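You operate a simulated robot arm through the tools that you are given. There is no shell and no other tool.

You are at the controls of a simulated robot arm. One attempt, no reset.

TASK
Wind 1.4 metres of wire on to the white bobbin.
Fine: first reset the counter and set the brake to LIGHT; set it to FIRM afterwards.

Only the result counts: the job must be done as asked and must still hold three seconds after the hand-in. Knocking over, shifting, dropping, spilling or breaking anything else fails it.

THE ROBOT
A 7-joint arm with a two-finger parallel gripper, fixed in place. Base frame: the origin is on the floor under the middle of its stand, x ahead of it, y to its left, z up. Readings come in m, degrees, newtons and seconds.
It reaches about 0.966 m from its shoulder. Its first joint turns from -166.0 to 166.0 degrees. Payload 3.43 kg.
The TCP is the grasp point between the finger pads, 0.03 m short of the fingertips. In the tool frame z runs along the fingers and y along their closing line. The gripper opens to 0.094 m. The fingers are 0.028 m wide and 0.01 m thick; the gripper's body (0.05 by 0.096 m) begins 0.055 m behind the TCP.
Orientation is that of the tool frame in the base frame, as a unit quaternion [x, y, z, w]. With the fingers straight down and closing along the base's y, the tool's x points along the base's -x, its y along +y and its z along -z.

THE INTERFACE
- The arm moves only by the tool drive_tool. Its argument "series" is a list of rows, each an object (a shift or turn left out is 0, a gripper value left out holds the last) with "fingers": the opening in per cent of the stroke, from 0 (shut) to 100 (fully open); "travel": the shift along the tool's x, y, z in units of 25 mm (1.0 is 25 mm), a list of three; "angular": the turn, a rotation vector about the tool's x, y, z in units of 8 degrees (1.0 is 8 degrees), a list of three. In form: [{"fingers": fingers, "travel": [tx, ty, tz], "angular": [rx, ry, rz]}, ...]. A call has 1 to 20 rows; each row shifts and turns the commanded pose from where the row before left it, along the tool's axes as they then stand. A call with a number of a shift or a turn outside -1 to 1 is refused whole. Each row takes 0.2 s and may step no farther than 0.05 m and 8.6 degrees from the row before; otherwise, or with a gripper value out of range, the whole call is refused. Where a pose cannot be reached the arm comes as near as it can. A force on the tool above 70 N (or 10 N above the force at the start of the call, whichever is more), or a blocked arm, ends the call early, and 0.2 s more pass. The fingers move at their own pace (about 0.045 m/s each) and stop on an object; they squeeze with about 36 N. The grip force told is the motor's: it shows also when the fingers shut on nothing. Time passes only in rows, and 0.2 s behind the last, so rows that do not move let the fingers close. The reply holds the time, the measured pose of the TCP, the force on the tool along the base axes, the opening and the grip force, in the units named above and with some noise, with the torque about the TCP (base axes, N m) and any sound that the robot's microphone picked up.
- Cameras (640 x 400 px; columns grow to the right, rows downward): "scene" is fixed at [0.2204, -0.6492, 1.4865]; the picture's right is [0.63, -0.78, 0.00], its down [-0.54, -0.43, -0.72] and it looks along [0.56, 0.45, -0.69] (base axes); focal length 330 px, centre (320, 200). "wrist" rides on the gripper at [0.076, 0.014, -0.102] in the tool frame; the picture's right is [-0.18, 0.98, 0.00], its down [-0.75, -0.14, -0.64] and it looks along [-0.63, -0.12, 0.77] (tool axes); focal length 243 px, centre (320, 200).
- get_image(camera): a new picture of that camera. It takes no simulated time.
- move_column(by): slides the trunk up (or, below 0, down) by that many m; the arm rides with it, the base frame stays. It gives what a move gives, with no picture.
- measure_at(camera, pixels): for up to 12 pixels [column, row] of the newest picture of that camera ("zoom" is the newest enlarged one), the place [x, y, z] in the base frame of the surface seen there, good to about 0.002 m. It takes no simulated time.
- zoom(camera, box): a new picture of the part [left, top, right, bottom] of that camera's present view, enlarged. It takes no simulated time.
- close_job(): hands the job in; it is judged then, once.

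Leave the gripper open and the arm clear of the work at the hand-in unless told otherwise.

The tools are called by a JSON object that holds its "name" and its "arguments". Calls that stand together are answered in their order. drive_tool: Moves the arm, as the interface text tells. Its arguments: {"type":"object","properties":{"series":{"type":"array"}},"required":["series"]} The other tools are called the same way: move_column (by) moves the trunk up or down; get_image (camera) takes a picture; measure_at (camera, pixels) gives the place of the surface under pixels of a picture; zoom (camera, box) takes an enlarged picture of a part of a camera's view; close_job () hands the job in.

At the start:

```text
time: 0.0
tool_pos: [0.4868, -0.3151, 1.1554]
tool_rot: [0.001, 1.0, -0.001, -0.001]
wrist_force: [-0.1, -0.7, -0.4]
moment: [0.0, 0.01, 0.03]
grip_width: 0.0938
gripper_force: 0.0
trunk travel left (down, up): [-0.3, 0.19]
```

scene: 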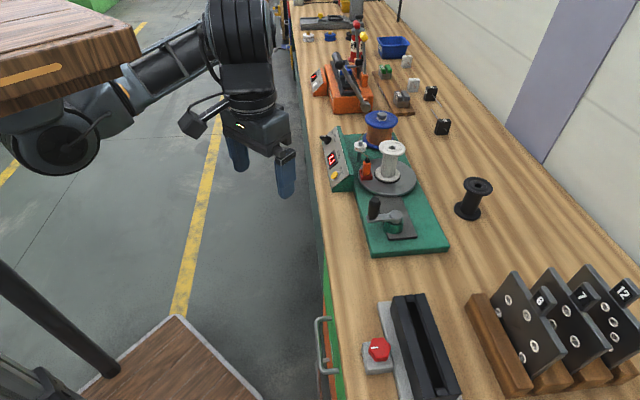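
wrist: 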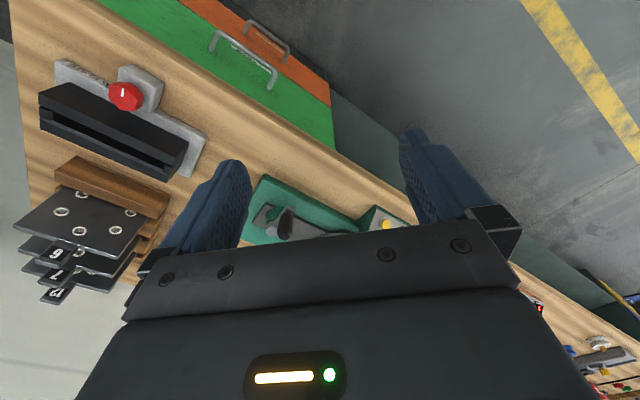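

I see a green winder with a crank, a turntable with a white bobbin, a blue/orange spool behind it and a small control panel, around pixels (320-450, 100-260) in the scene view. I will enlarge that part first.

{"name": "zoom", "arguments": {"camera": "scene", "box": [300, 90, 460, 190]}}

{"name": "zoom", "arguments": {"camera": "scene", "box": [310, 160, 470, 260]}}

```text
4.00 times, centred on (380, 140) of scene
```

zoom: 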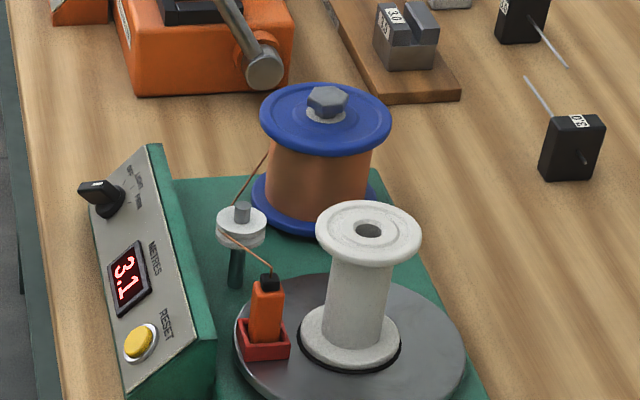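

```text
4.00 times, centred on (390, 210) of scene
```

zoom: 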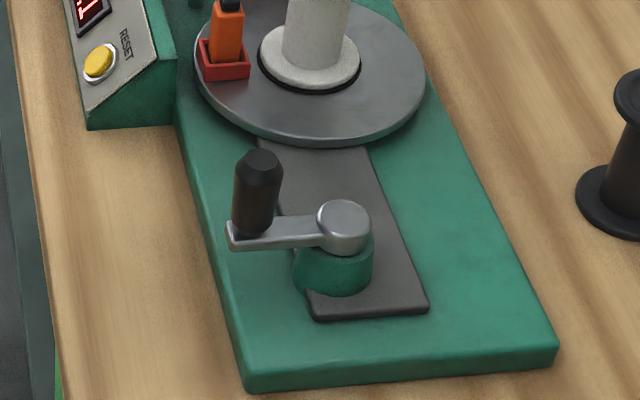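

The knob panel has labels I can't read yet, and the counter reads 3.1. I will enlarge the panel, the orange clip and the crank more.

{"name": "zoom", "arguments": {"camera": "scene", "box": [316, 124, 364, 154]}}

{"name": "zoom", "arguments": {"camera": "scene", "box": [345, 130, 425, 180]}}

{"name": "zoom", "arguments": {"camera": "scene", "box": [316, 130, 380, 190]}}

```text
13.33 times, centred on (340, 139) of scene
```

zoom: 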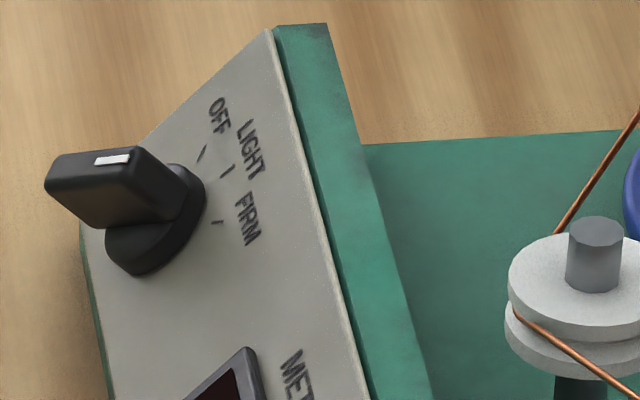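

```text
8.00 times, centred on (385, 155) of scene
```

zoom: 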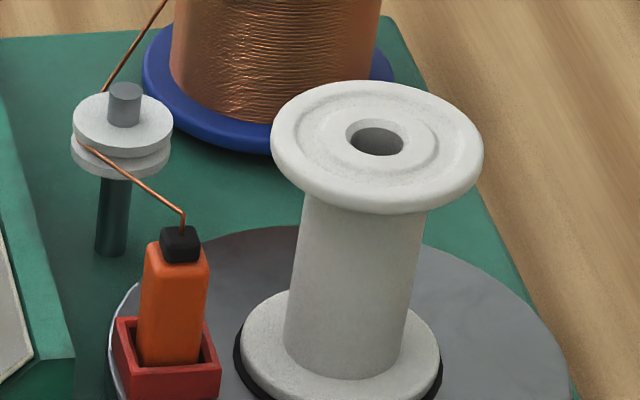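

```text
6.67 times, centred on (348, 160) of scene
```

zoom: 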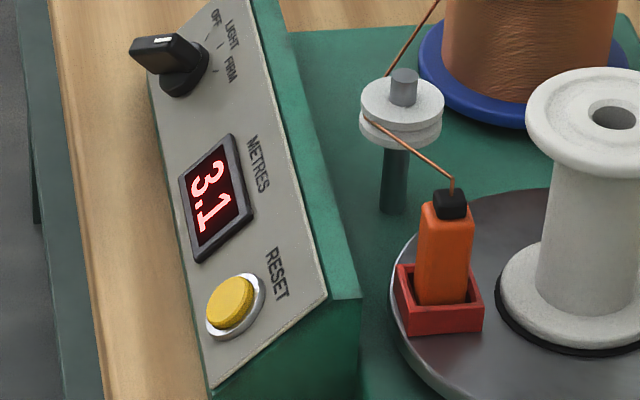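

The knob's labels read OFF, LIGHT and FIRM. I will measure points in the last enlarged view: knob, labels, counter, reset button, guide pulley, tag and red socket.

{"name": "measure_at", "arguments": {"camera": "zoom", "pixels": [[163, 42], [140, 55], [185, 55], [175, 85], [217, 20], [233, 33], [232, 68], [218, 203], [230, 302], [267, 287], [320, 290], [240, 365]]}}

{"name": "measure_at", "arguments": {"camera": "zoom", "pixels": [[450, 195], [445, 250], [440, 318], [476, 315], [405, 75], [400, 105], [395, 205], [610, 118], [550, 130], [560, 320], [550, 220], [405, 270]]}}

{"name": "zoom", "arguments": {"camera": "scene", "box": [350, 180, 450, 260]}}

```text
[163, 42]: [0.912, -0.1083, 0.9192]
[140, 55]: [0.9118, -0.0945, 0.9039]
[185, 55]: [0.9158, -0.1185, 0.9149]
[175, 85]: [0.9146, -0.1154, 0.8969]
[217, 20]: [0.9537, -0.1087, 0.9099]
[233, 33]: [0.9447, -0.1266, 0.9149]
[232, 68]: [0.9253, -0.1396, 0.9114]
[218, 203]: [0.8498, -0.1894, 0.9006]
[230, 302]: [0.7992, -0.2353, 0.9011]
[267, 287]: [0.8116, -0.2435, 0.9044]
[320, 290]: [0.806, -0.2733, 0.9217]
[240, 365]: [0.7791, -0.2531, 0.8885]
```

```text
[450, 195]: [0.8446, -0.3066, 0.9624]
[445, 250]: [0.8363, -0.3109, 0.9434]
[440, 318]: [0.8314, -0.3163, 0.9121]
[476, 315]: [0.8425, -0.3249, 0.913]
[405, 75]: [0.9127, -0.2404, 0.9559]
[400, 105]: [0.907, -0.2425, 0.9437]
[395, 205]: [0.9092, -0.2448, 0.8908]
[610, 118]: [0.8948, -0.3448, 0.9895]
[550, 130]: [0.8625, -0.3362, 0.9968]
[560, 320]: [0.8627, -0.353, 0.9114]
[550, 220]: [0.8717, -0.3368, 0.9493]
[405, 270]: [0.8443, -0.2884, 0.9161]
```

```text
5.00 times, centred on (400, 220) of scene
```

zoom: 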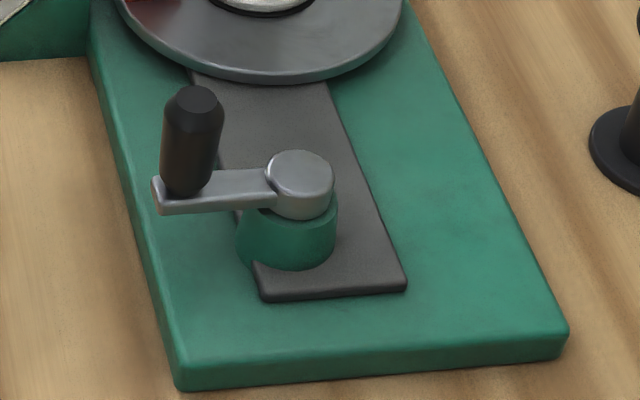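

I will now measure the crank: handle top, arm, hub and base plate corners in this enlarged view.

{"name": "measure_at", "arguments": {"camera": "zoom", "pixels": [[198, 97], [190, 140], [185, 180], [165, 195], [220, 195], [240, 180], [302, 165], [298, 205], [300, 240], [280, 285], [400, 280], [330, 90]]}}

{"name": "measure_at", "arguments": {"camera": "zoom", "pixels": [[180, 365], [560, 335], [100, 100], [430, 40], [260, 50], [380, 40], [130, 20], [40, 200], [620, 160], [450, 250], [195, 120], [188, 90]]}}

```text
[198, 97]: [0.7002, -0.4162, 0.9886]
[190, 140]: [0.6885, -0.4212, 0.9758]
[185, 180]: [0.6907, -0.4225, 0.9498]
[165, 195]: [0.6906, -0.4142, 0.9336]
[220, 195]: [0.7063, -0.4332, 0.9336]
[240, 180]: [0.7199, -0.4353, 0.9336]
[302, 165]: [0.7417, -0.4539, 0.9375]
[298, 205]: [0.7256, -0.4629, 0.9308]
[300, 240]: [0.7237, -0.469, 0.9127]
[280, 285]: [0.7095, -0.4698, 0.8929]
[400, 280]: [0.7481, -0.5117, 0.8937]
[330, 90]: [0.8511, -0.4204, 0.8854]
```

```text
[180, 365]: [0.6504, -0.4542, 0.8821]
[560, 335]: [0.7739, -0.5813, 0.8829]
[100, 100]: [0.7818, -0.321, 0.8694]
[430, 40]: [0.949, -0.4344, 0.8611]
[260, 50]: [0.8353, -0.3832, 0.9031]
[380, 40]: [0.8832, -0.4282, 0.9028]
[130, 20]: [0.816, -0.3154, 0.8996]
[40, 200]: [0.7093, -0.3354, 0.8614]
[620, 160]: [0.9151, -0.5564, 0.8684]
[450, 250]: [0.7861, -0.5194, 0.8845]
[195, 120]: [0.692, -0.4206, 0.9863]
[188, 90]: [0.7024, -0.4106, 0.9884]
```

The crank hub is near (0.738, -0.457). Its handle is near (0.699, -0.417), with its top at z 0.989, so the crank radius is about 0.056 m. The winder's long axis runs along about (0.717, 0.697). The panel faces the (-0.70, 0.72) side and slopes about 45°. I'll move the wrist camera up in front of the panel at a safe height and yaw the tool 45° so I can read it.

{"name": "drive_tool", "arguments": {"series": [{"travel": [-0.9, 0.794, 0.1]}, {"travel": [-0.9, 0.794, 0.1]}, {"travel": [-0.9, 0.794, 0.1]}, {"travel": [-0.9, 0.794, 0.1]}, {"travel": [-0.9, 0.794, 0.1]}, {"travel": [-0.9, 0.794, 0.2]}, {"travel": [-0.9, 0.794, 0.2]}, {"travel": [-0.9, 0.794, 0.3]}, {"travel": [-0.9, 0.794, 0.3]}, {"travel": [-0.9, 0.794, 0.4]}, {"travel": [-0.9, 0.794, 0.4]}, {"travel": [-0.9, 0.794, 0.5]}, {"travel": [-0.9, 0.794, 0.5]}, {"angular": [0, 0, 0.954]}, {"angular": [0, 0, 0.954]}, {"angular": [0, 0, 0.954]}, {"angular": [0, 0, 0.954]}, {"angular": [0, 0, 0.954]}, {"angular": [0, 0, 0.954]}, {}]}}

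{"name": "get_image", "arguments": {"camera": "wrist"}}

{"name": "get_image", "arguments": {"camera": "scene"}}

```text
time: 4.2
tool_pos: [0.7795, -0.0574, 1.0726]
tool_rot: [0.39, 0.921, 0.0, 0.0]
wrist_force: [-0.5, 0.1, 0.4]
moment: [0.0, 0.02, -0.02]
grip_width: 0.0943
gripper_force: 0.0
trunk travel left (down, up): [-0.3, 0.19]
```

```text
taken
```

wrist: 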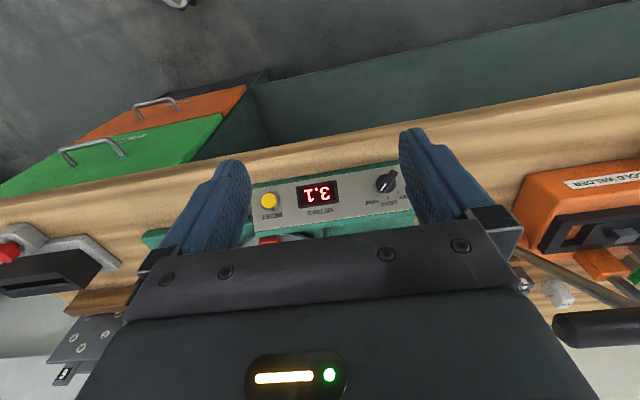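

```text
taken
```

scene: 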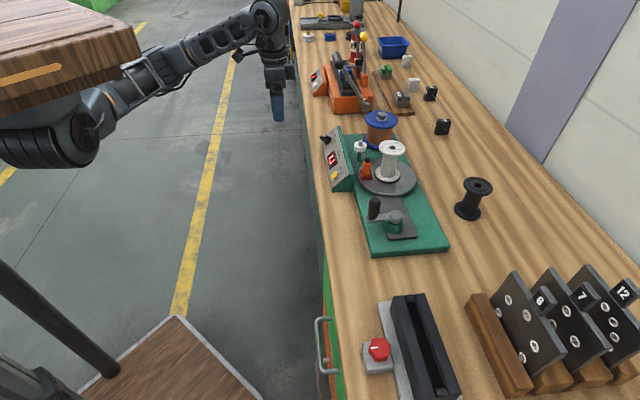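

The wrist view now shows the panel upside down, with the yellow button at (269,199), the counter at (319,194) and the knob at (387,182). I will enlarge it.

{"name": "zoom", "arguments": {"camera": "wrist", "box": [245, 155, 415, 245]}}

{"name": "zoom", "arguments": {"camera": "wrist", "box": [360, 160, 416, 210]}}

```text
3.76 times, centred on (330, 200) of wrist
```

zoom: 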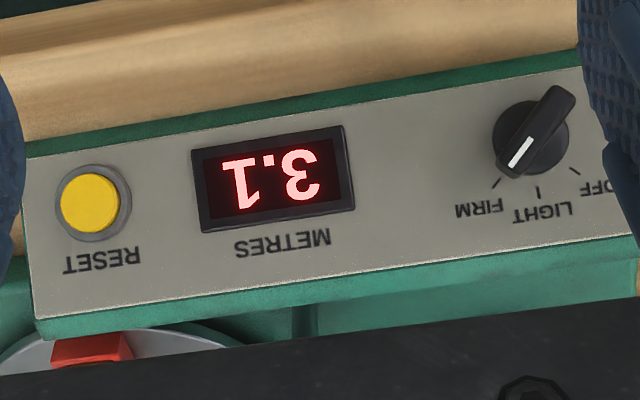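

```text
8.00 times, centred on (388, 185) of wrist
```

zoom: 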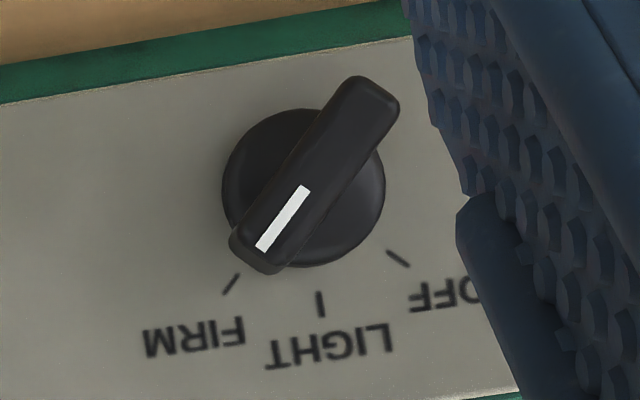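

The knob points at FIRM now, and LIGHT is the middle position. I will measure the knob, ticks and panel in this enlarged view.

{"name": "measure_at", "arguments": {"camera": "zoom", "pixels": [[231, 283], [320, 303], [398, 258], [283, 218], [305, 190], [265, 245], [303, 192], [315, 170], [360, 95], [250, 150], [360, 200], [150, 200]]}}

{"name": "measure_at", "arguments": {"camera": "wrist", "pixels": [[269, 199], [266, 199], [272, 199], [269, 195], [269, 203], [257, 190], [258, 234], [340, 225], [345, 178], [285, 186], [395, 170], [280, 230]]}}

```text
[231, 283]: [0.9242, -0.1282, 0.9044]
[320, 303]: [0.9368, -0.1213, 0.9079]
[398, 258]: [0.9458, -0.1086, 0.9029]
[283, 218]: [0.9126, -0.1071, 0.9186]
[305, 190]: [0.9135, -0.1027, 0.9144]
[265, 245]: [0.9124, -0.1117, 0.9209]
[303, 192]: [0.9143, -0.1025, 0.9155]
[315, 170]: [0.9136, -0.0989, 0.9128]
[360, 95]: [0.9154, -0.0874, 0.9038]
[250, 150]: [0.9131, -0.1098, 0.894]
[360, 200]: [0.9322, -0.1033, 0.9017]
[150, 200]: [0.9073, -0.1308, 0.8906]
```

```text
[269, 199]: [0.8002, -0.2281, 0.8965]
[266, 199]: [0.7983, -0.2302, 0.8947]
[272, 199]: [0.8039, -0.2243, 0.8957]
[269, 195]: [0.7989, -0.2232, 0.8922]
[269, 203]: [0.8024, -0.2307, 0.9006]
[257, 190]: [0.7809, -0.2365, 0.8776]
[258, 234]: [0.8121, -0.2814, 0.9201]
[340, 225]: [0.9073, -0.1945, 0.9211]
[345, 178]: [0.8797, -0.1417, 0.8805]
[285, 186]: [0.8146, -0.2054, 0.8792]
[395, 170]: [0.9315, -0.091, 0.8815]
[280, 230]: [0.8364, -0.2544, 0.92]
```

The knob centre is about (0.914, -0.100), with its bar top 26 mm above the panel. The ticks are about 45° apart, and the reset button is centred near (0.801, -0.229, 0.898). Next I close the fingers and tilt the tool 45° so they point square at the panel.

{"name": "drive_tool", "arguments": {"series": [{"fingers": 0, "angular": [0, -0.9375, 0]}, {"angular": [0, -0.9375, 0]}, {"angular": [0, -0.9375, 0]}, {"angular": [0, -0.9375, 0]}, {"angular": [0, -0.9375, 0]}, {"angular": [0, -0.9375, 0]}, {}]}}

{"name": "get_image", "arguments": {"camera": "wrist"}}

```text
time: 5.8
tool_pos: [0.779, -0.056, 1.072]
tool_rot: [0.359, 0.851, -0.15, 0.353]
wrist_force: [0.6, -0.7, 0.1]
moment: [-0.02, 0.01, -0.03]
grip_width: 0.0
gripper_force: 33.3
trunk travel left (down, up): [-0.3, 0.19]
```

```text
taken
```

wrist: 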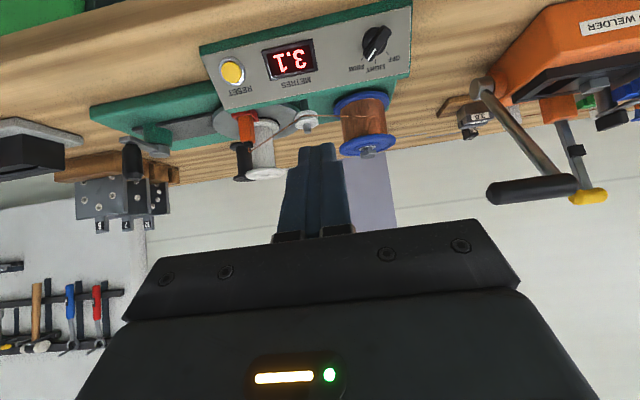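

The tool now points square at the panel. I will enlarge the panel in the wrist view to refine the button and knob positions.

{"name": "zoom", "arguments": {"camera": "wrist", "box": [200, 0, 420, 120]}}

{"name": "zoom", "arguments": {"camera": "wrist", "box": [200, 80, 400, 190]}}

{"name": "measure_at", "arguments": {"camera": "wrist", "pixels": [[232, 71], [223, 83], [240, 92], [258, 72], [330, 28], [400, 20], [395, 70], [350, 85], [230, 103], [376, 43], [370, 55], [381, 33]]}}

```text
2.91 times, centred on (310, 60) of wrist
```

zoom: 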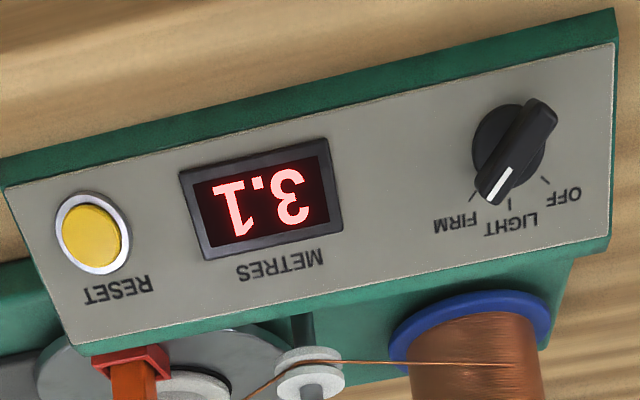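

```text
3.20 times, centred on (300, 135) of wrist
```

zoom: 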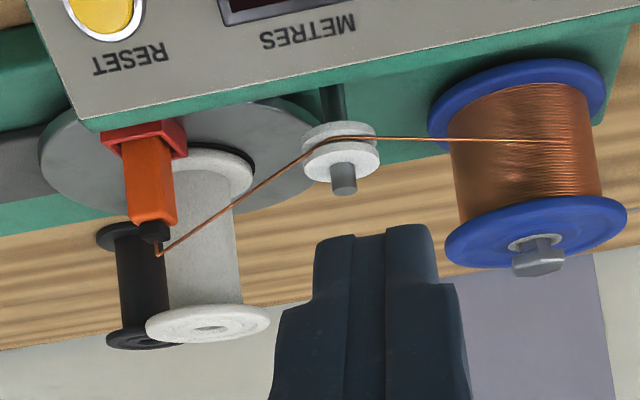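

```text
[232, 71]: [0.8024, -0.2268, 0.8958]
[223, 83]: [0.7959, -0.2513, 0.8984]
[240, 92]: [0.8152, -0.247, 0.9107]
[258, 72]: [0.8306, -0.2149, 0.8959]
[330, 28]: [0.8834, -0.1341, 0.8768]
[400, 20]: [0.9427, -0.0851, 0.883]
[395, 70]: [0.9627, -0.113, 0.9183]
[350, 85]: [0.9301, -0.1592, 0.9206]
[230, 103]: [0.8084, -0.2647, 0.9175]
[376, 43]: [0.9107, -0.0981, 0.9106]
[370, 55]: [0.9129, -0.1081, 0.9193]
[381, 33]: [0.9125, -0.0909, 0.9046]
```

The button centre refines to about (0.8015, -0.2285, 0.897). The tag's red socket seems to sit on the turntable rim. I'll bring the closed fingertips to 30 mm in front of the button along the panel normal.

{"name": "drive_tool", "arguments": {"series": [{"travel": [0.147, -0.594, 0.928]}, {"travel": [0.147, -0.594, 0.928]}, {"travel": [0.147, -0.594, 0.928]}, {"travel": [0.147, -0.594, 0.928]}, {"travel": [0.147, -0.594, 0.928]}, {"travel": [0.147, -0.594, 0.928]}, {"travel": [0.147, -0.594, 0.928]}, {}]}}

{"name": "get_image", "arguments": {"camera": "wrist"}}

{"name": "get_image", "arguments": {"camera": "scene"}}

```text
time: 7.6
tool_pos: [0.7709, -0.1995, 0.9388]
tool_rot: [0.36, 0.851, -0.149, 0.353]
wrist_force: [0.5, -0.4, 0.1]
moment: [0.03, -0.01, 0.0]
grip_width: 0.0001
gripper_force: 33.0
trunk travel left (down, up): [-0.3, 0.19]
```

```text
taken
```

wrist: 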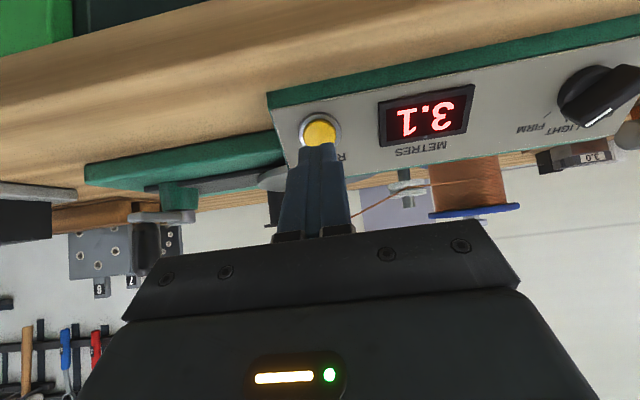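

```text
taken
```

scene: 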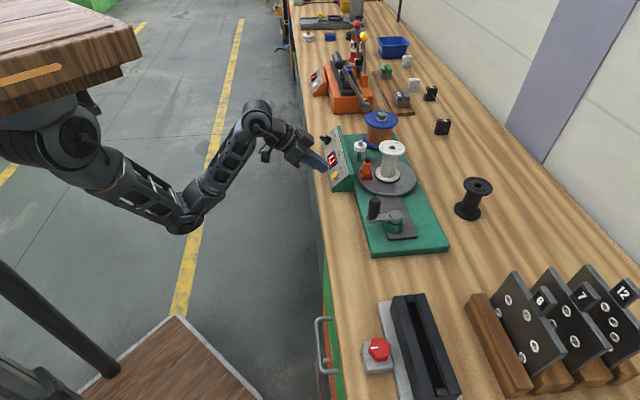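

The fingertips stand in front of the button, which shows at (320,130). I will re-measure the button and panel from here before pressing.

{"name": "zoom", "arguments": {"camera": "wrist", "box": [270, 90, 370, 160]}}

{"name": "measure_at", "arguments": {"camera": "wrist", "pixels": [[320, 128], [310, 130], [330, 130], [320, 120], [320, 138], [302, 132], [320, 114], [320, 105], [360, 120], [318, 148], [306, 150], [330, 148]]}}

```text
5.71 times, centred on (320, 125) of wrist
```

zoom: 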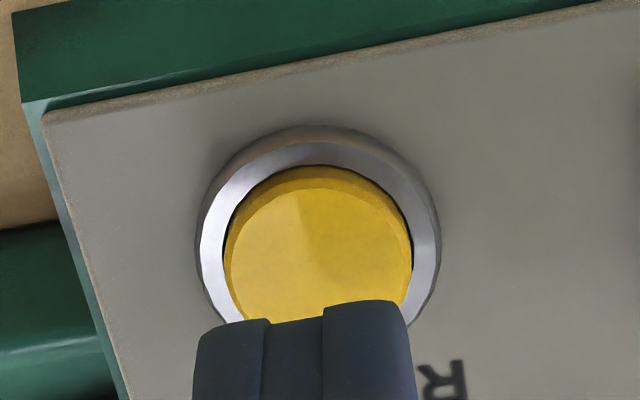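

```text
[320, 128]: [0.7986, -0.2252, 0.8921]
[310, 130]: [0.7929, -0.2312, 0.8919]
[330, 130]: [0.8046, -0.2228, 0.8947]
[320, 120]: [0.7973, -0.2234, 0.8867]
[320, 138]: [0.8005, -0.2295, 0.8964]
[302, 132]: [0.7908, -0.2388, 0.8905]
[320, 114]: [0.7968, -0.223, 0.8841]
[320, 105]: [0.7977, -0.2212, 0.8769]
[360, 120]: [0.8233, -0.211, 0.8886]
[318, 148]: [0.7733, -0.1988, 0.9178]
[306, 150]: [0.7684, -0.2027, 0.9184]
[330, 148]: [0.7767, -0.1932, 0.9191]
```

The cap centre is about (0.800, -0.228, 0.8955), in line with the fingers and 29 mm ahead of the tips. I advance 25 mm and then take small steps until it presses.

{"name": "drive_tool", "arguments": {"series": [{"travel": [0, 0, 0.5]}, {"travel": [0, 0, 0.5]}, {"travel": [0, 0, 0.1]}, {"travel": [0, 0, 0.06]}, {"travel": [0, 0, 0.06]}, {}]}}

{"name": "get_image", "arguments": {"camera": "wrist"}}

```text
time: 9.0
tool_pos: [0.7869, -0.2137, 0.9187]
tool_rot: [0.36, 0.851, -0.149, 0.353]
wrist_force: [0.1, 0.7, -0.2]
moment: [-0.01, 0.0, -0.02]
grip_width: 0.0
gripper_force: 33.1
trunk travel left (down, up): [-0.3, 0.19]
```

```text
taken
```

wrist: 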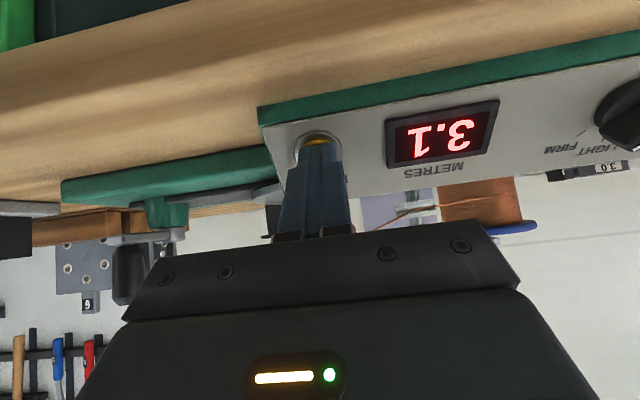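

No contact force yet, so I continue in 1.5 mm steps.

{"name": "drive_tool", "arguments": {"series": [{"travel": [0, 0, 0.06]}, {"travel": [0, 0, 0.06]}, {}]}}

{"name": "zoom", "arguments": {"camera": "wrist", "box": [250, 90, 510, 220]}}

```text
time: 9.8
tool_pos: [0.7885, -0.2167, 0.9156]
tool_rot: [0.36, 0.851, -0.149, 0.352]
wrist_force: [-0.7, 0.9, 2.6]
moment: [-0.02, 0.0, 0.04]
grip_width: 0.0002
gripper_force: 33.2
trunk travel left (down, up): [-0.3, 0.19]
heard: click
```

```text
2.46 times, centred on (380, 155) of wrist
```

zoom: 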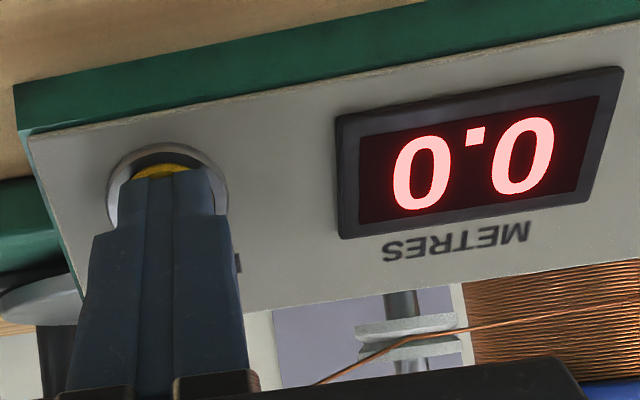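

I heard a click and the counter now reads 0.0. Next I retreat along the panel normal, slide along the panel to in front of the knob and open the fingers to about 40 %.

{"name": "drive_tool", "arguments": {"series": [{"travel": [0, 0, -0.8]}, {"travel": [0, 0, -0.8]}, {"travel": [0, 0, -0.8]}, {"fingers": 40, "travel": [0.008, 0.977, -0.149]}, {"travel": [0.008, 0.977, -0.149]}, {"travel": [0.008, 0.977, -0.149]}, {"travel": [0.008, 0.977, -0.149]}, {"travel": [0.008, 0.977, -0.149]}, {"travel": [0.008, 0.977, -0.149]}, {"travel": [0.008, 0.977, -0.149]}, {}]}}

{"name": "get_image", "arguments": {"camera": "wrist"}}

{"name": "get_image", "arguments": {"camera": "scene"}}

```text
time: 12.2
tool_pos: [0.8678, -0.051, 0.9755]
tool_rot: [0.36, 0.851, -0.15, 0.353]
wrist_force: [-0.3, 0.4, -0.4]
moment: [0.02, 0.0, 0.0]
grip_width: 0.0371
gripper_force: 0.0
trunk travel left (down, up): [-0.3, 0.19]
```

```text
taken
```

wrist: 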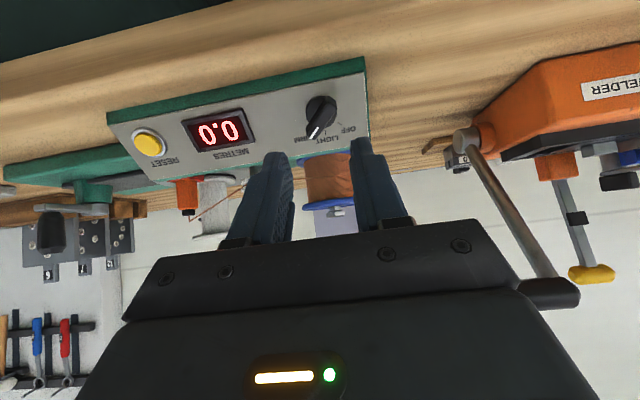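

```text
taken
```

scene: 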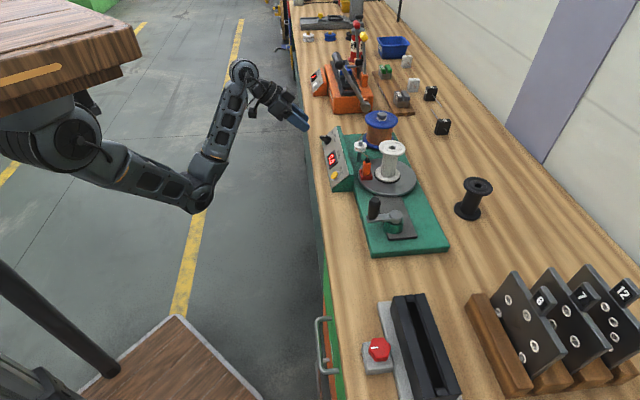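

The counter holds 0.0 and the knob shows at (320,112). The welder's lever is in the right of the view, so I will measure its distance from the gripper and refine the knob position.

{"name": "measure_at", "arguments": {"camera": "wrist", "pixels": [[550, 293], [520, 240], [465, 145], [575, 290], [590, 275], [500, 190], [530, 120], [558, 165]]}}

{"name": "zoom", "arguments": {"camera": "wrist", "box": [285, 75, 365, 165]}}

```text
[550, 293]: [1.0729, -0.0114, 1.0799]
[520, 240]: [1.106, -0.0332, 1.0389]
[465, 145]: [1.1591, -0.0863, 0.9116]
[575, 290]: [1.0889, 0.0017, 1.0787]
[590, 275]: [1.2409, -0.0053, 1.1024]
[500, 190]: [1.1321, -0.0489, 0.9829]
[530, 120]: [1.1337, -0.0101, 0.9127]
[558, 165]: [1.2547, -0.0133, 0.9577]
```

```text
4.44 times, centred on (325, 120) of wrist
```

zoom: 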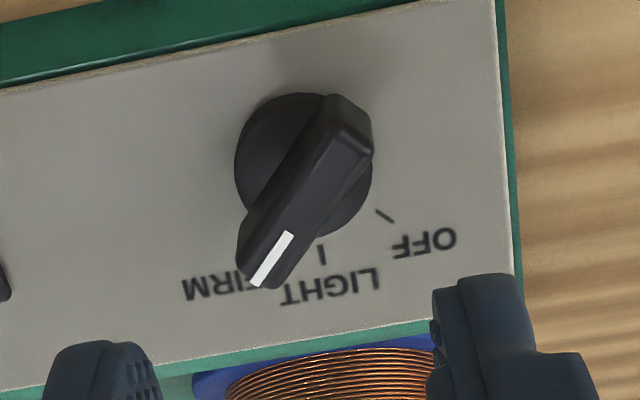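

The lever is 0.2 m clear of the hand. I will measure the knob bar and the ticks in this view.

{"name": "measure_at", "arguments": {"camera": "zoom", "pixels": [[303, 190], [262, 262], [340, 120], [285, 178], [320, 205], [246, 240], [278, 280], [325, 110], [362, 140], [250, 150], [322, 255], [385, 215]]}}

```text
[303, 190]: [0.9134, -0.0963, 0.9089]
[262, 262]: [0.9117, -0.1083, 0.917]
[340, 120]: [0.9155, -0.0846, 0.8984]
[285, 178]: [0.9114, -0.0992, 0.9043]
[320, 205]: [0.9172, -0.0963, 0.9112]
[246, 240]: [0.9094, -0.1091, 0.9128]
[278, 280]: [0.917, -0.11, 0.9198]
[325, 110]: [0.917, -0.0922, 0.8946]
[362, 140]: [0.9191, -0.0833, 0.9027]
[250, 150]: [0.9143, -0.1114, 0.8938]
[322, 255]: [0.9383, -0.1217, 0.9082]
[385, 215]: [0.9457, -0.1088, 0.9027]
```

The knob axis is about (0.906, -0.089) at the height I want to grip, and the ticks are at ±45°. I yaw the tool +43° about its axis so the fingers straddle the bar, then look.

{"name": "drive_tool", "arguments": {"series": [{"angular": [0, 0, 0.9]}, {"angular": [0, 0, 0.9]}, {"angular": [0, 0, 0.9]}, {"angular": [0, 0, 0.9]}, {"angular": [0, 0, 0.9]}, {"angular": [0, 0, 0.9]}, {"travel": [0, 0, 0.5]}, {"travel": [0, 0, 0.5]}, {}]}}

{"name": "get_image", "arguments": {"camera": "wrist"}}

```text
time: 14.2
tool_pos: [0.8797, -0.0658, 0.9578]
tool_rot: [0.648, 0.659, -0.009, 0.382]
wrist_force: [-0.4, 0.3, 0.2]
moment: [-0.01, 0.04, -0.01]
grip_width: 0.0378
gripper_force: 0.0
trunk travel left (down, up): [-0.3, 0.19]
```

```text
taken
```

wrist: 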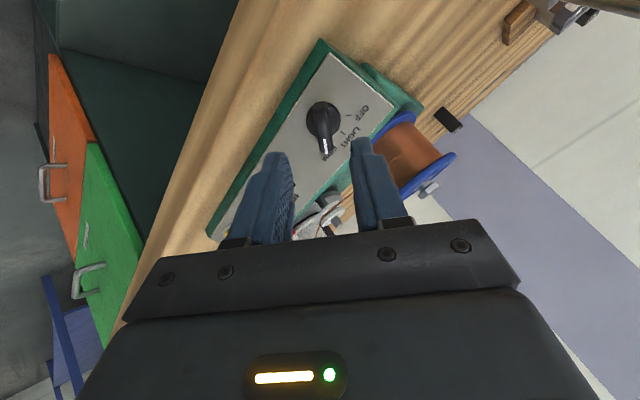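

The bar now lies vertical in the view, between the fingers. I will enlarge and measure it to centre the grip.

{"name": "zoom", "arguments": {"camera": "wrist", "box": [290, 90, 370, 170]}}

{"name": "measure_at", "arguments": {"camera": "wrist", "pixels": [[318, 125], [326, 125], [333, 125], [320, 140], [327, 145], [333, 150], [322, 112], [328, 153], [309, 112], [275, 160], [360, 145], [324, 100]]}}

```text
5.00 times, centred on (330, 130) of wrist
```

zoom: 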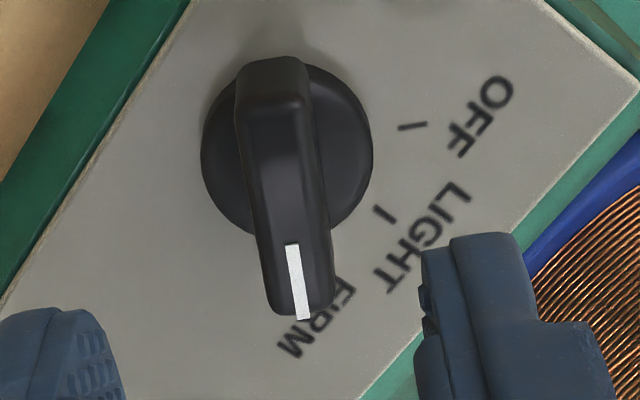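

```text
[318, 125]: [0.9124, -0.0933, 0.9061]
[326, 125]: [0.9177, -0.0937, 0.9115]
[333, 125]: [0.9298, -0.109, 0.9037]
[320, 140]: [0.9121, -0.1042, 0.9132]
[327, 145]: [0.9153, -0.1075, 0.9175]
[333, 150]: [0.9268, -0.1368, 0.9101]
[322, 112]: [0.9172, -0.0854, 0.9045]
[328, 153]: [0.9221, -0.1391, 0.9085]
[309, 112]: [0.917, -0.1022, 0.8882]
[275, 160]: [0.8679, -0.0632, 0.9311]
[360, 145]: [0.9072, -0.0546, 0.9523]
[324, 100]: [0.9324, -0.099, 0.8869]
```

The bar centre lies 2.5 mm toward tool +y, and its top is 66 mm ahead of the TCP. I advance 49.5 mm with that small correction, so the tips overlap the bar by about 13 mm.

{"name": "drive_tool", "arguments": {"series": [{"travel": [0.035, 0.05, 0.5]}, {"travel": [0.035, 0.05, 0.5]}, {"travel": [0, 0, 0.5]}, {"travel": [0, 0, 0.48]}, {}]}}

{"name": "get_image", "arguments": {"camera": "wrist"}}

{"name": "zoom", "arguments": {"camera": "scene", "box": [280, 100, 400, 190]}}

```text
time: 15.4
tool_pos: [0.9078, -0.0893, 0.9234]
tool_rot: [0.648, 0.659, -0.009, 0.382]
wrist_force: [0.3, 0.4, 0.6]
moment: [0.02, 0.02, 0.05]
grip_width: 0.0373
gripper_force: 0.1
trunk travel left (down, up): [-0.3, 0.19]
```

```text
taken
```

wrist: 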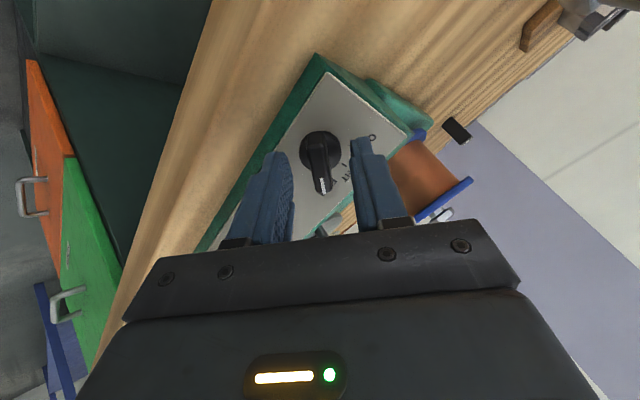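

```text
4.44 times, centred on (340, 145) of scene
```

zoom: 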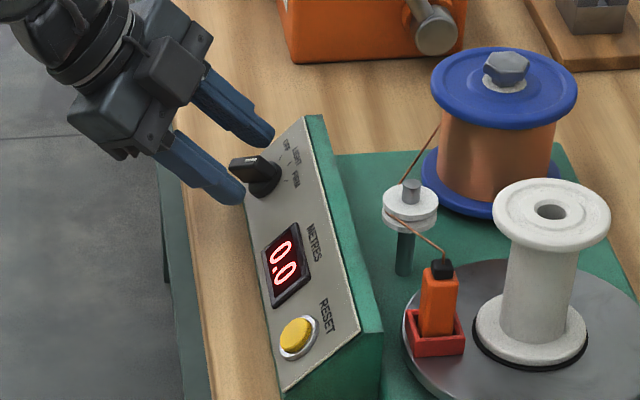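

The fingers straddle the bar well. I close on it.

{"name": "drive_tool", "arguments": {"series": [{"fingers": 0}, {}, {}, {}, {}]}}

{"name": "zoom", "arguments": {"camera": "wrist", "box": [250, 90, 410, 220]}}

```text
time: 16.6
tool_pos: [0.9063, -0.0894, 0.9244]
tool_rot: [0.648, 0.659, -0.009, 0.382]
wrist_force: [-3.0, -1.0, -1.3]
moment: [0.03, -0.31, 0.21]
grip_width: 0.011
gripper_force: 44.2
trunk travel left (down, up): [-0.3, 0.19]
```

```text
3.08 times, centred on (330, 155) of wrist
```

zoom: 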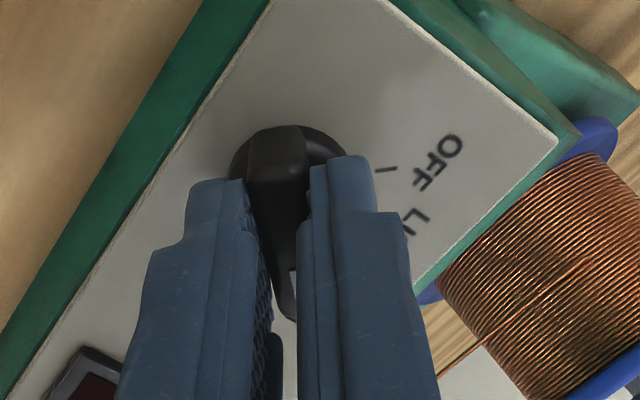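

It is gripped at 11 mm width with low forces. Now I turn -45° about the tool axis, from FIRM to LIGHT.

{"name": "drive_tool", "arguments": {"series": [{"angular": [0, 0, -0.7]}, {"angular": [0, 0, -0.7]}, {"angular": [0, 0, -0.7]}, {"angular": [0, 0, -0.7]}, {"angular": [0, 0, -0.7]}, {"angular": [0, 0, -0.7]}, {"angular": [0, 0, -0.7]}, {"angular": [0, 0, -0.7]}, {}]}}

{"name": "zoom", "arguments": {"camera": "wrist", "box": [240, 60, 440, 220]}}

{"name": "zoom", "arguments": {"camera": "scene", "box": [300, 115, 380, 175]}}

```text
time: 18.6
tool_pos: [0.9069, -0.0898, 0.923]
tool_rot: [0.349, 0.856, -0.155, 0.349]
wrist_force: [-25.0, -4.2, -2.8]
moment: [-0.27, -0.4, -0.01]
grip_width: 0.0109
gripper_force: 44.7
trunk travel left (down, up): [-0.3, 0.19]
```

```text
2.50 times, centred on (340, 140) of wrist
```

zoom: 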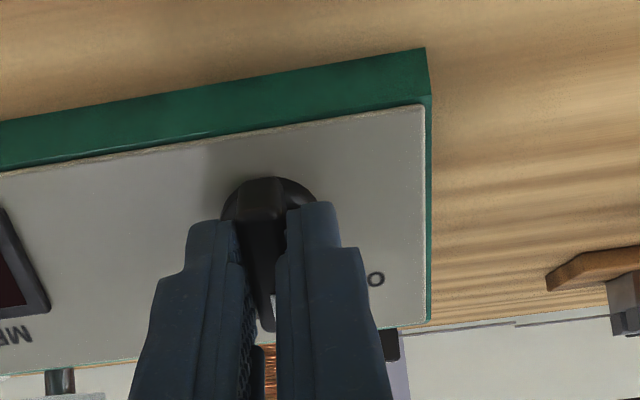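

```text
6.67 times, centred on (340, 145) of scene
```

zoom: 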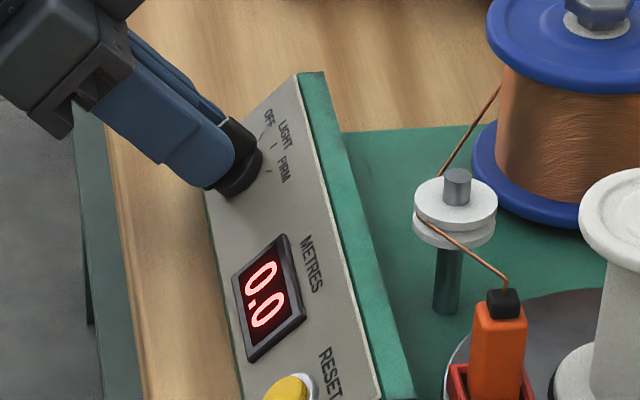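

The tool turned to about -2°, so the pointer should be at LIGHT. There is a 25 N side load, so I open the fingers to 40 % and back off along the normal to check.

{"name": "drive_tool", "arguments": {"series": [{"fingers": 40}, {}, {}, {}, {"travel": [0, 0, -0.6]}, {"travel": [0, 0, -1]}, {"travel": [0, 0, -1]}, {}]}}

{"name": "get_image", "arguments": {"camera": "wrist"}}

{"name": "zoom", "arguments": {"camera": "wrist", "box": [220, 60, 420, 200]}}

{"name": "zoom", "arguments": {"camera": "scene", "box": [300, 100, 460, 220]}}

```text
time: 20.4
tool_pos: [0.875, -0.055, 0.9689]
tool_rot: [0.348, 0.856, -0.154, 0.35]
wrist_force: [-0.4, -0.3, -0.4]
moment: [0.02, -0.01, -0.01]
grip_width: 0.0377
gripper_force: 0.2
trunk travel left (down, up): [-0.3, 0.19]
```

```text
taken
```

wrist: 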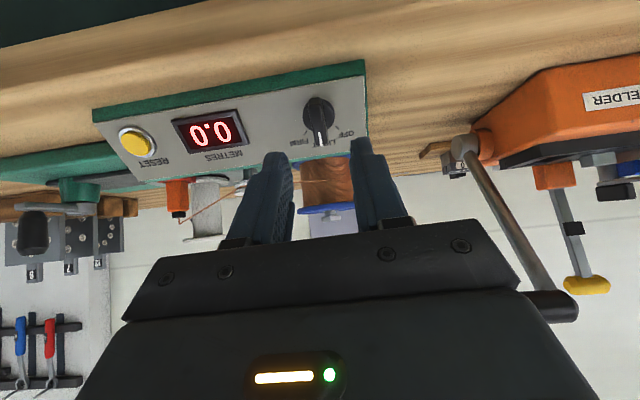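

```text
2.86 times, centred on (320, 130) of wrist
```

zoom: 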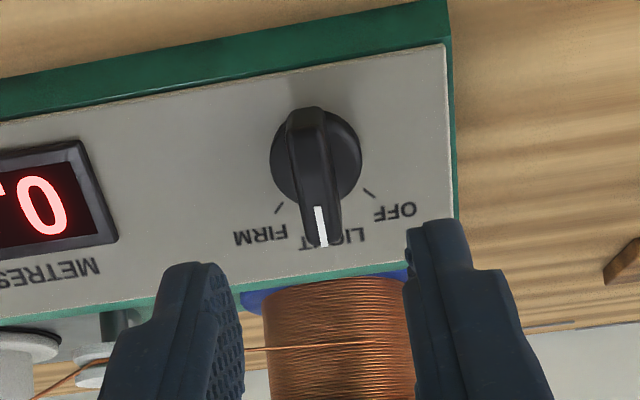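

```text
3.33 times, centred on (380, 160) of scene
```

zoom: 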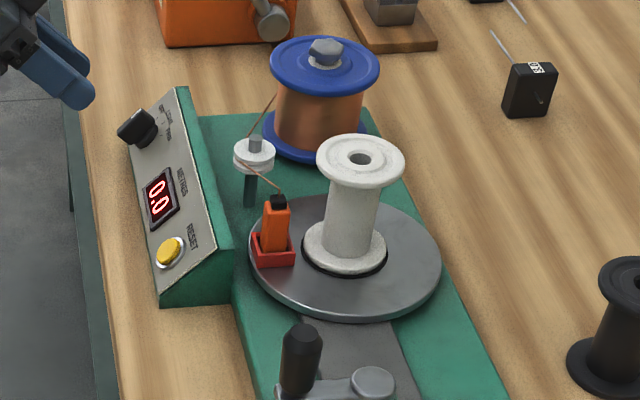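

The pointer is at LIGHT and the counter reads 0.0. The red socket with the tag sits on the turntable, and the white bobbin is seated. I now retract, swing the tool back to vertical and fly above the crank handle at a safe height.

{"name": "drive_tool", "arguments": {"series": [{"travel": [0, 0, -1]}, {"travel": [0, 0, -1]}, {"travel": [0, 0, -0.6], "angular": [0, 0.95, 0]}, {"travel": [0, 0, -0.6], "angular": [0, 0.95, 0]}, {"travel": [0, 0, -0.6], "angular": [0, 0.95, 0]}, {"travel": [0, 0, -0.6], "angular": [0, 0.95, 0]}, {"travel": [0, 0, -0.6], "angular": [0, 0.95, 0]}, {"travel": [0, 0, -0.6], "angular": [0, 0.9, 0]}, {}]}}

```text
time: 22.4
tool_pos: [0.825, -0.0028, 1.0822]
tool_rot: [0.38, 0.925, -0.01, -0.008]
wrist_force: [-0.2, 0.6, -0.3]
moment: [0.0, 0.01, 0.01]
grip_width: 0.0374
gripper_force: 0.0
trunk travel left (down, up): [-0.3, 0.19]
```

The tool is nearly vertical, 1.5° off. I correct that and fly to above the crank handle at z 1.12.

{"name": "drive_tool", "arguments": {"series": [{"angular": [-0.176, -0.052, 0]}, {"travel": [-0.503, -0.957, -0.095]}, {"travel": [-0.503, -0.957, -0.095]}, {"travel": [-0.503, -0.957, -0.095]}, {"travel": [-0.503, -0.957, -0.095]}, {"travel": [-0.503, -0.957, -0.095]}, {"travel": [-0.503, -0.957, -0.095]}, {"travel": [-0.503, -0.957, -0.095]}, {"travel": [-0.503, -0.957, -0.095]}, {"travel": [-0.503, -0.957, -0.095]}, {"travel": [-0.503, -0.957, -0.095]}, {"travel": [-0.503, -0.957, -0.095]}, {"travel": [-0.503, -0.957, -0.095]}, {"travel": [-0.503, -0.957, -0.095]}, {"travel": [-0.503, -0.957, -0.095]}, {"travel": [-0.503, -0.957, -0.095]}, {"travel": [-0.503, -0.957, -0.095]}, {}]}}

{"name": "get_image", "arguments": {"camera": "wrist"}}

{"name": "get_image", "arguments": {"camera": "scene"}}

```text
time: 26.2
tool_pos: [0.6977, -0.4164, 1.1207]
tool_rot: [0.38, 0.925, 0.0, 0.002]
wrist_force: [-0.6, -0.2, -0.4]
moment: [0.02, -0.01, -0.01]
grip_width: 0.0377
gripper_force: 0.1
trunk travel left (down, up): [-0.3, 0.19]
```

```text
taken
```

wrist: 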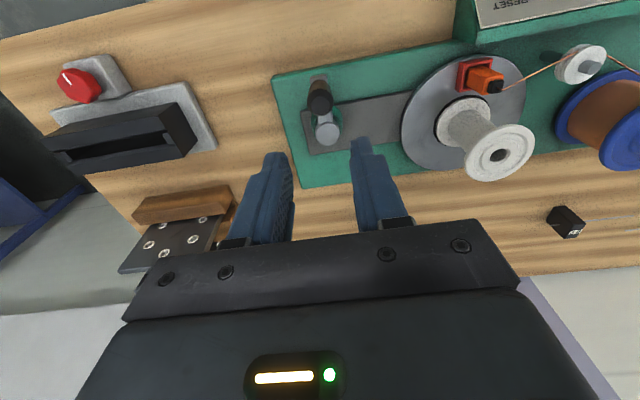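

```text
taken
```

scene: 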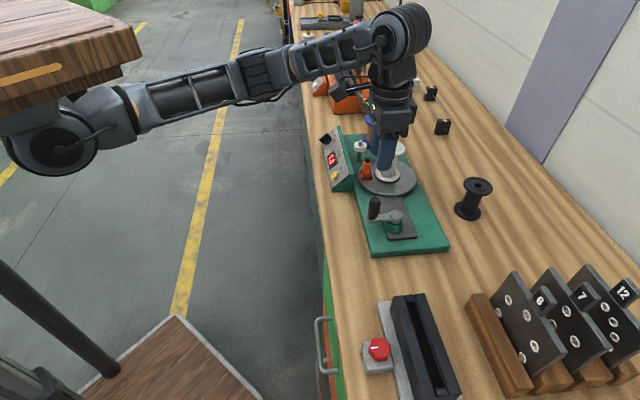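

The handle shows at (318,97), right under the fingers. I will enlarge the crank and turntable and measure them.

{"name": "zoom", "arguments": {"camera": "wrist", "box": [270, 60, 430, 180]}}

{"name": "zoom", "arguments": {"camera": "wrist", "box": [390, 30, 640, 190]}}

{"name": "zoom", "arguments": {"camera": "wrist", "box": [290, 65, 350, 155]}}

```text
3.33 times, centred on (350, 120) of wrist
```

zoom: 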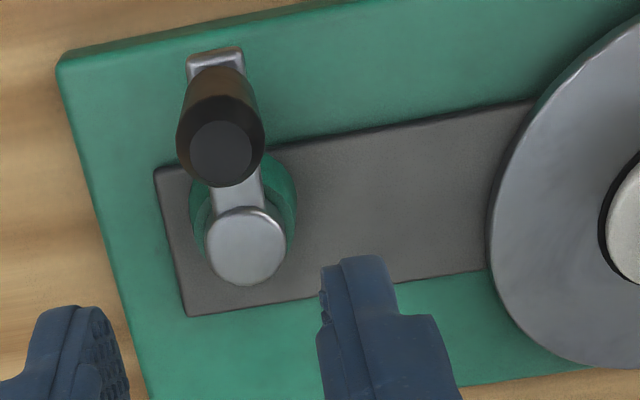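

```text
2.50 times, centred on (515, 110) of wrist
```

zoom: 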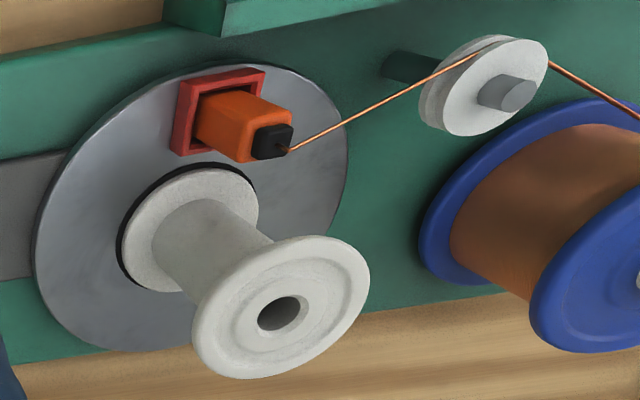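

```text
4.44 times, centred on (320, 110) of wrist
```

zoom: 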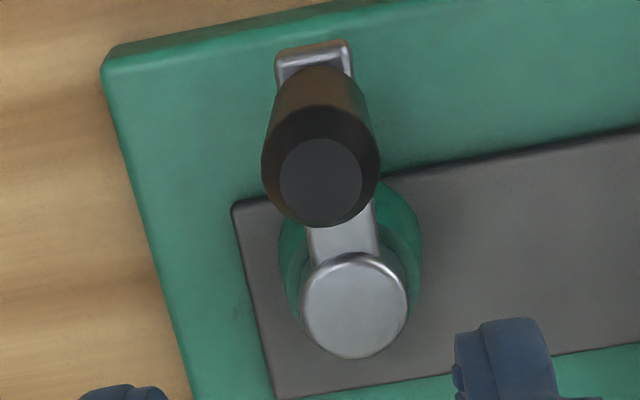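

The socket does sit on the turntable, and I see no direction arrow. I will measure the handle top, hub centre and arm in this last enlarged view.

{"name": "measure_at", "arguments": {"camera": "zoom", "pixels": [[320, 183], [280, 183], [361, 183], [320, 143], [320, 222], [354, 305], [305, 305], [404, 305], [354, 258], [354, 352], [315, 52], [340, 240]]}}

{"name": "measure_at", "arguments": {"camera": "wrist", "pixels": [[497, 155], [530, 90], [403, 132], [463, 68], [440, 168], [481, 72], [492, 87], [318, 83], [272, 80], [305, 187], [455, 130], [510, 130]]}}

```text
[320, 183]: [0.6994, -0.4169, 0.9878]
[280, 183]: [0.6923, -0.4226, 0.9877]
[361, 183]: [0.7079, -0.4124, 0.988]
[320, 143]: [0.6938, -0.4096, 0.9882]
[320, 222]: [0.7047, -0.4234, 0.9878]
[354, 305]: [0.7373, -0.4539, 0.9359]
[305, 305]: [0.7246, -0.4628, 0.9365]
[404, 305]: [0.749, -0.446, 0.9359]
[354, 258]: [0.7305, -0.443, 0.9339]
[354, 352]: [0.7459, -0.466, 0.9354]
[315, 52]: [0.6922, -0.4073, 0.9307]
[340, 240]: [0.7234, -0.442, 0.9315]
```

```text
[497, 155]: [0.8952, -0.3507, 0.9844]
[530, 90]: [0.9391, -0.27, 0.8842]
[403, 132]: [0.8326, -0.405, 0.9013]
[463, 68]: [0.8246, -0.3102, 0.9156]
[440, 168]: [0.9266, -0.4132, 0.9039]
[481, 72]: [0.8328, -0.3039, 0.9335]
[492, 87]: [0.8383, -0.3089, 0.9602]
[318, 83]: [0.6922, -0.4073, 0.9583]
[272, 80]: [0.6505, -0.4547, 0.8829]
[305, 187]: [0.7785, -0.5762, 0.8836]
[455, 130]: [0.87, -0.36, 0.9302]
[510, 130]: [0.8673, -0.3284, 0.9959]
```

The hub centre is (0.7374, -0.4543). The handle centre is (0.6995, -0.4169), so the crank radius is 0.0533 m and the handle about 27 mm thick. I open to 60 % and descend over the handle to TCP z 0.975.

{"name": "drive_tool", "arguments": {"series": [{"fingers": 60, "travel": [-0.065, 0.036, 0.5]}, {"travel": [0, 0, 0.8]}, {"travel": [0, 0, 0.8]}, {"travel": [0, 0, 0.8]}, {"travel": [0, 0, 0.8]}, {"travel": [0, 0, 0.8]}, {"travel": [0, 0, 0.8]}, {"travel": [0, 0, 0.53]}, {}]}}

{"name": "get_image", "arguments": {"camera": "wrist"}}

{"name": "zoom", "arguments": {"camera": "scene", "box": [310, 110, 470, 250]}}

```text
time: 28.2
tool_pos: [0.7002, -0.4155, 0.9755]
tool_rot: [0.381, 0.925, 0.001, 0.003]
wrist_force: [-0.1, -0.2, 0.4]
moment: [0.04, -0.02, 0.02]
grip_width: 0.0565
gripper_force: 0.1
trunk travel left (down, up): [-0.3, 0.19]
```

```text
taken
```

wrist: 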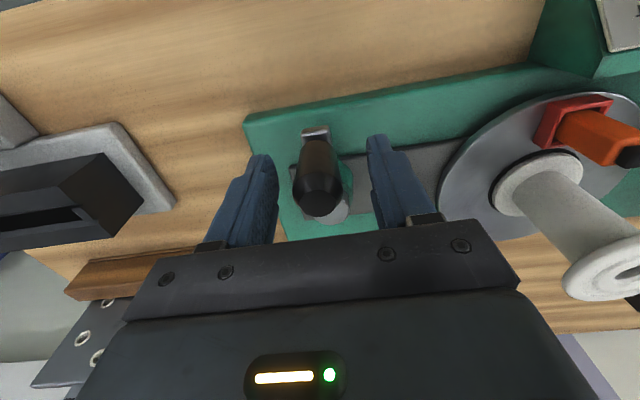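

```text
2.86 times, centred on (390, 180) of scene
```

zoom: 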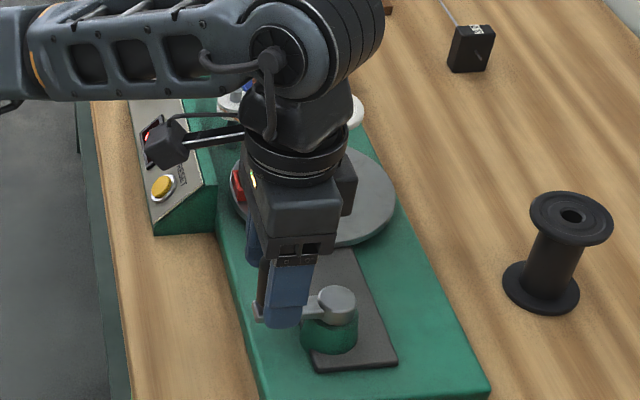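

The fingers straddle the handle cleanly. I close on it.

{"name": "drive_tool", "arguments": {"series": [{"fingers": 0}, {}, {}, {}, {}]}}

```text
time: 29.4
tool_pos: [0.7002, -0.4171, 0.9759]
tool_rot: [0.381, 0.925, 0.002, 0.003]
wrist_force: [-1.4, 0.8, -1.6]
moment: [-0.68, 0.77, -0.02]
grip_width: 0.0253
gripper_force: 45.6
trunk travel left (down, up): [-0.3, 0.19]
```

It is gripped at 25 mm. As a test I turn the crank 30° counter-clockwise as seen from above, which is the direction that should draw wire off if the turntable follows the crank.

{"name": "drive_tool", "arguments": {"series": [{"travel": [-0.018, -0.278, 0]}, {"travel": [-0.054, -0.274, 0]}, {"travel": [-0.09, -0.264, 0]}, {"travel": [-0.123, -0.25, 0]}, {}]}}

{"name": "get_image", "arguments": {"camera": "wrist"}}

{"name": "zoom", "arguments": {"camera": "scene", "box": [310, 110, 470, 250]}}

```text
time: 30.6
tool_pos: [0.6863, -0.4402, 0.9748]
tool_rot: [0.381, 0.924, 0.001, 0.002]
wrist_force: [-12.0, 2.3, 1.9]
moment: [-0.33, 1.1, 0.0]
grip_width: 0.0254
gripper_force: 45.1
trunk travel left (down, up): [-0.3, 0.19]
```

```text
taken
```

wrist: 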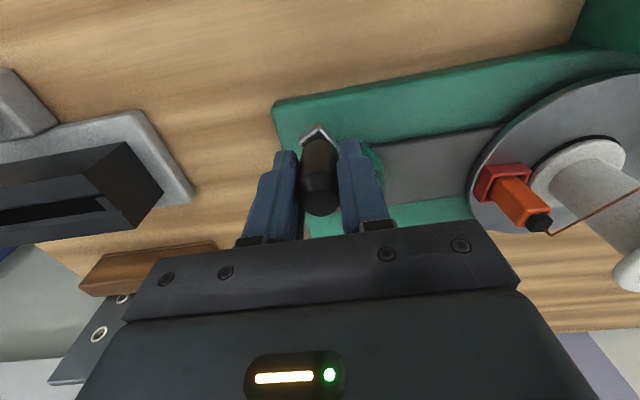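

```text
2.86 times, centred on (390, 180) of scene
```

zoom: 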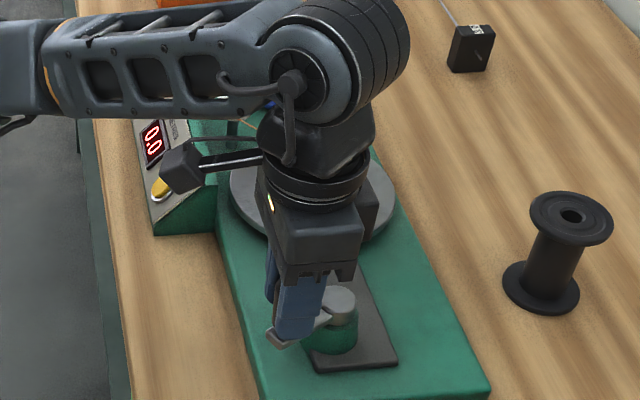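

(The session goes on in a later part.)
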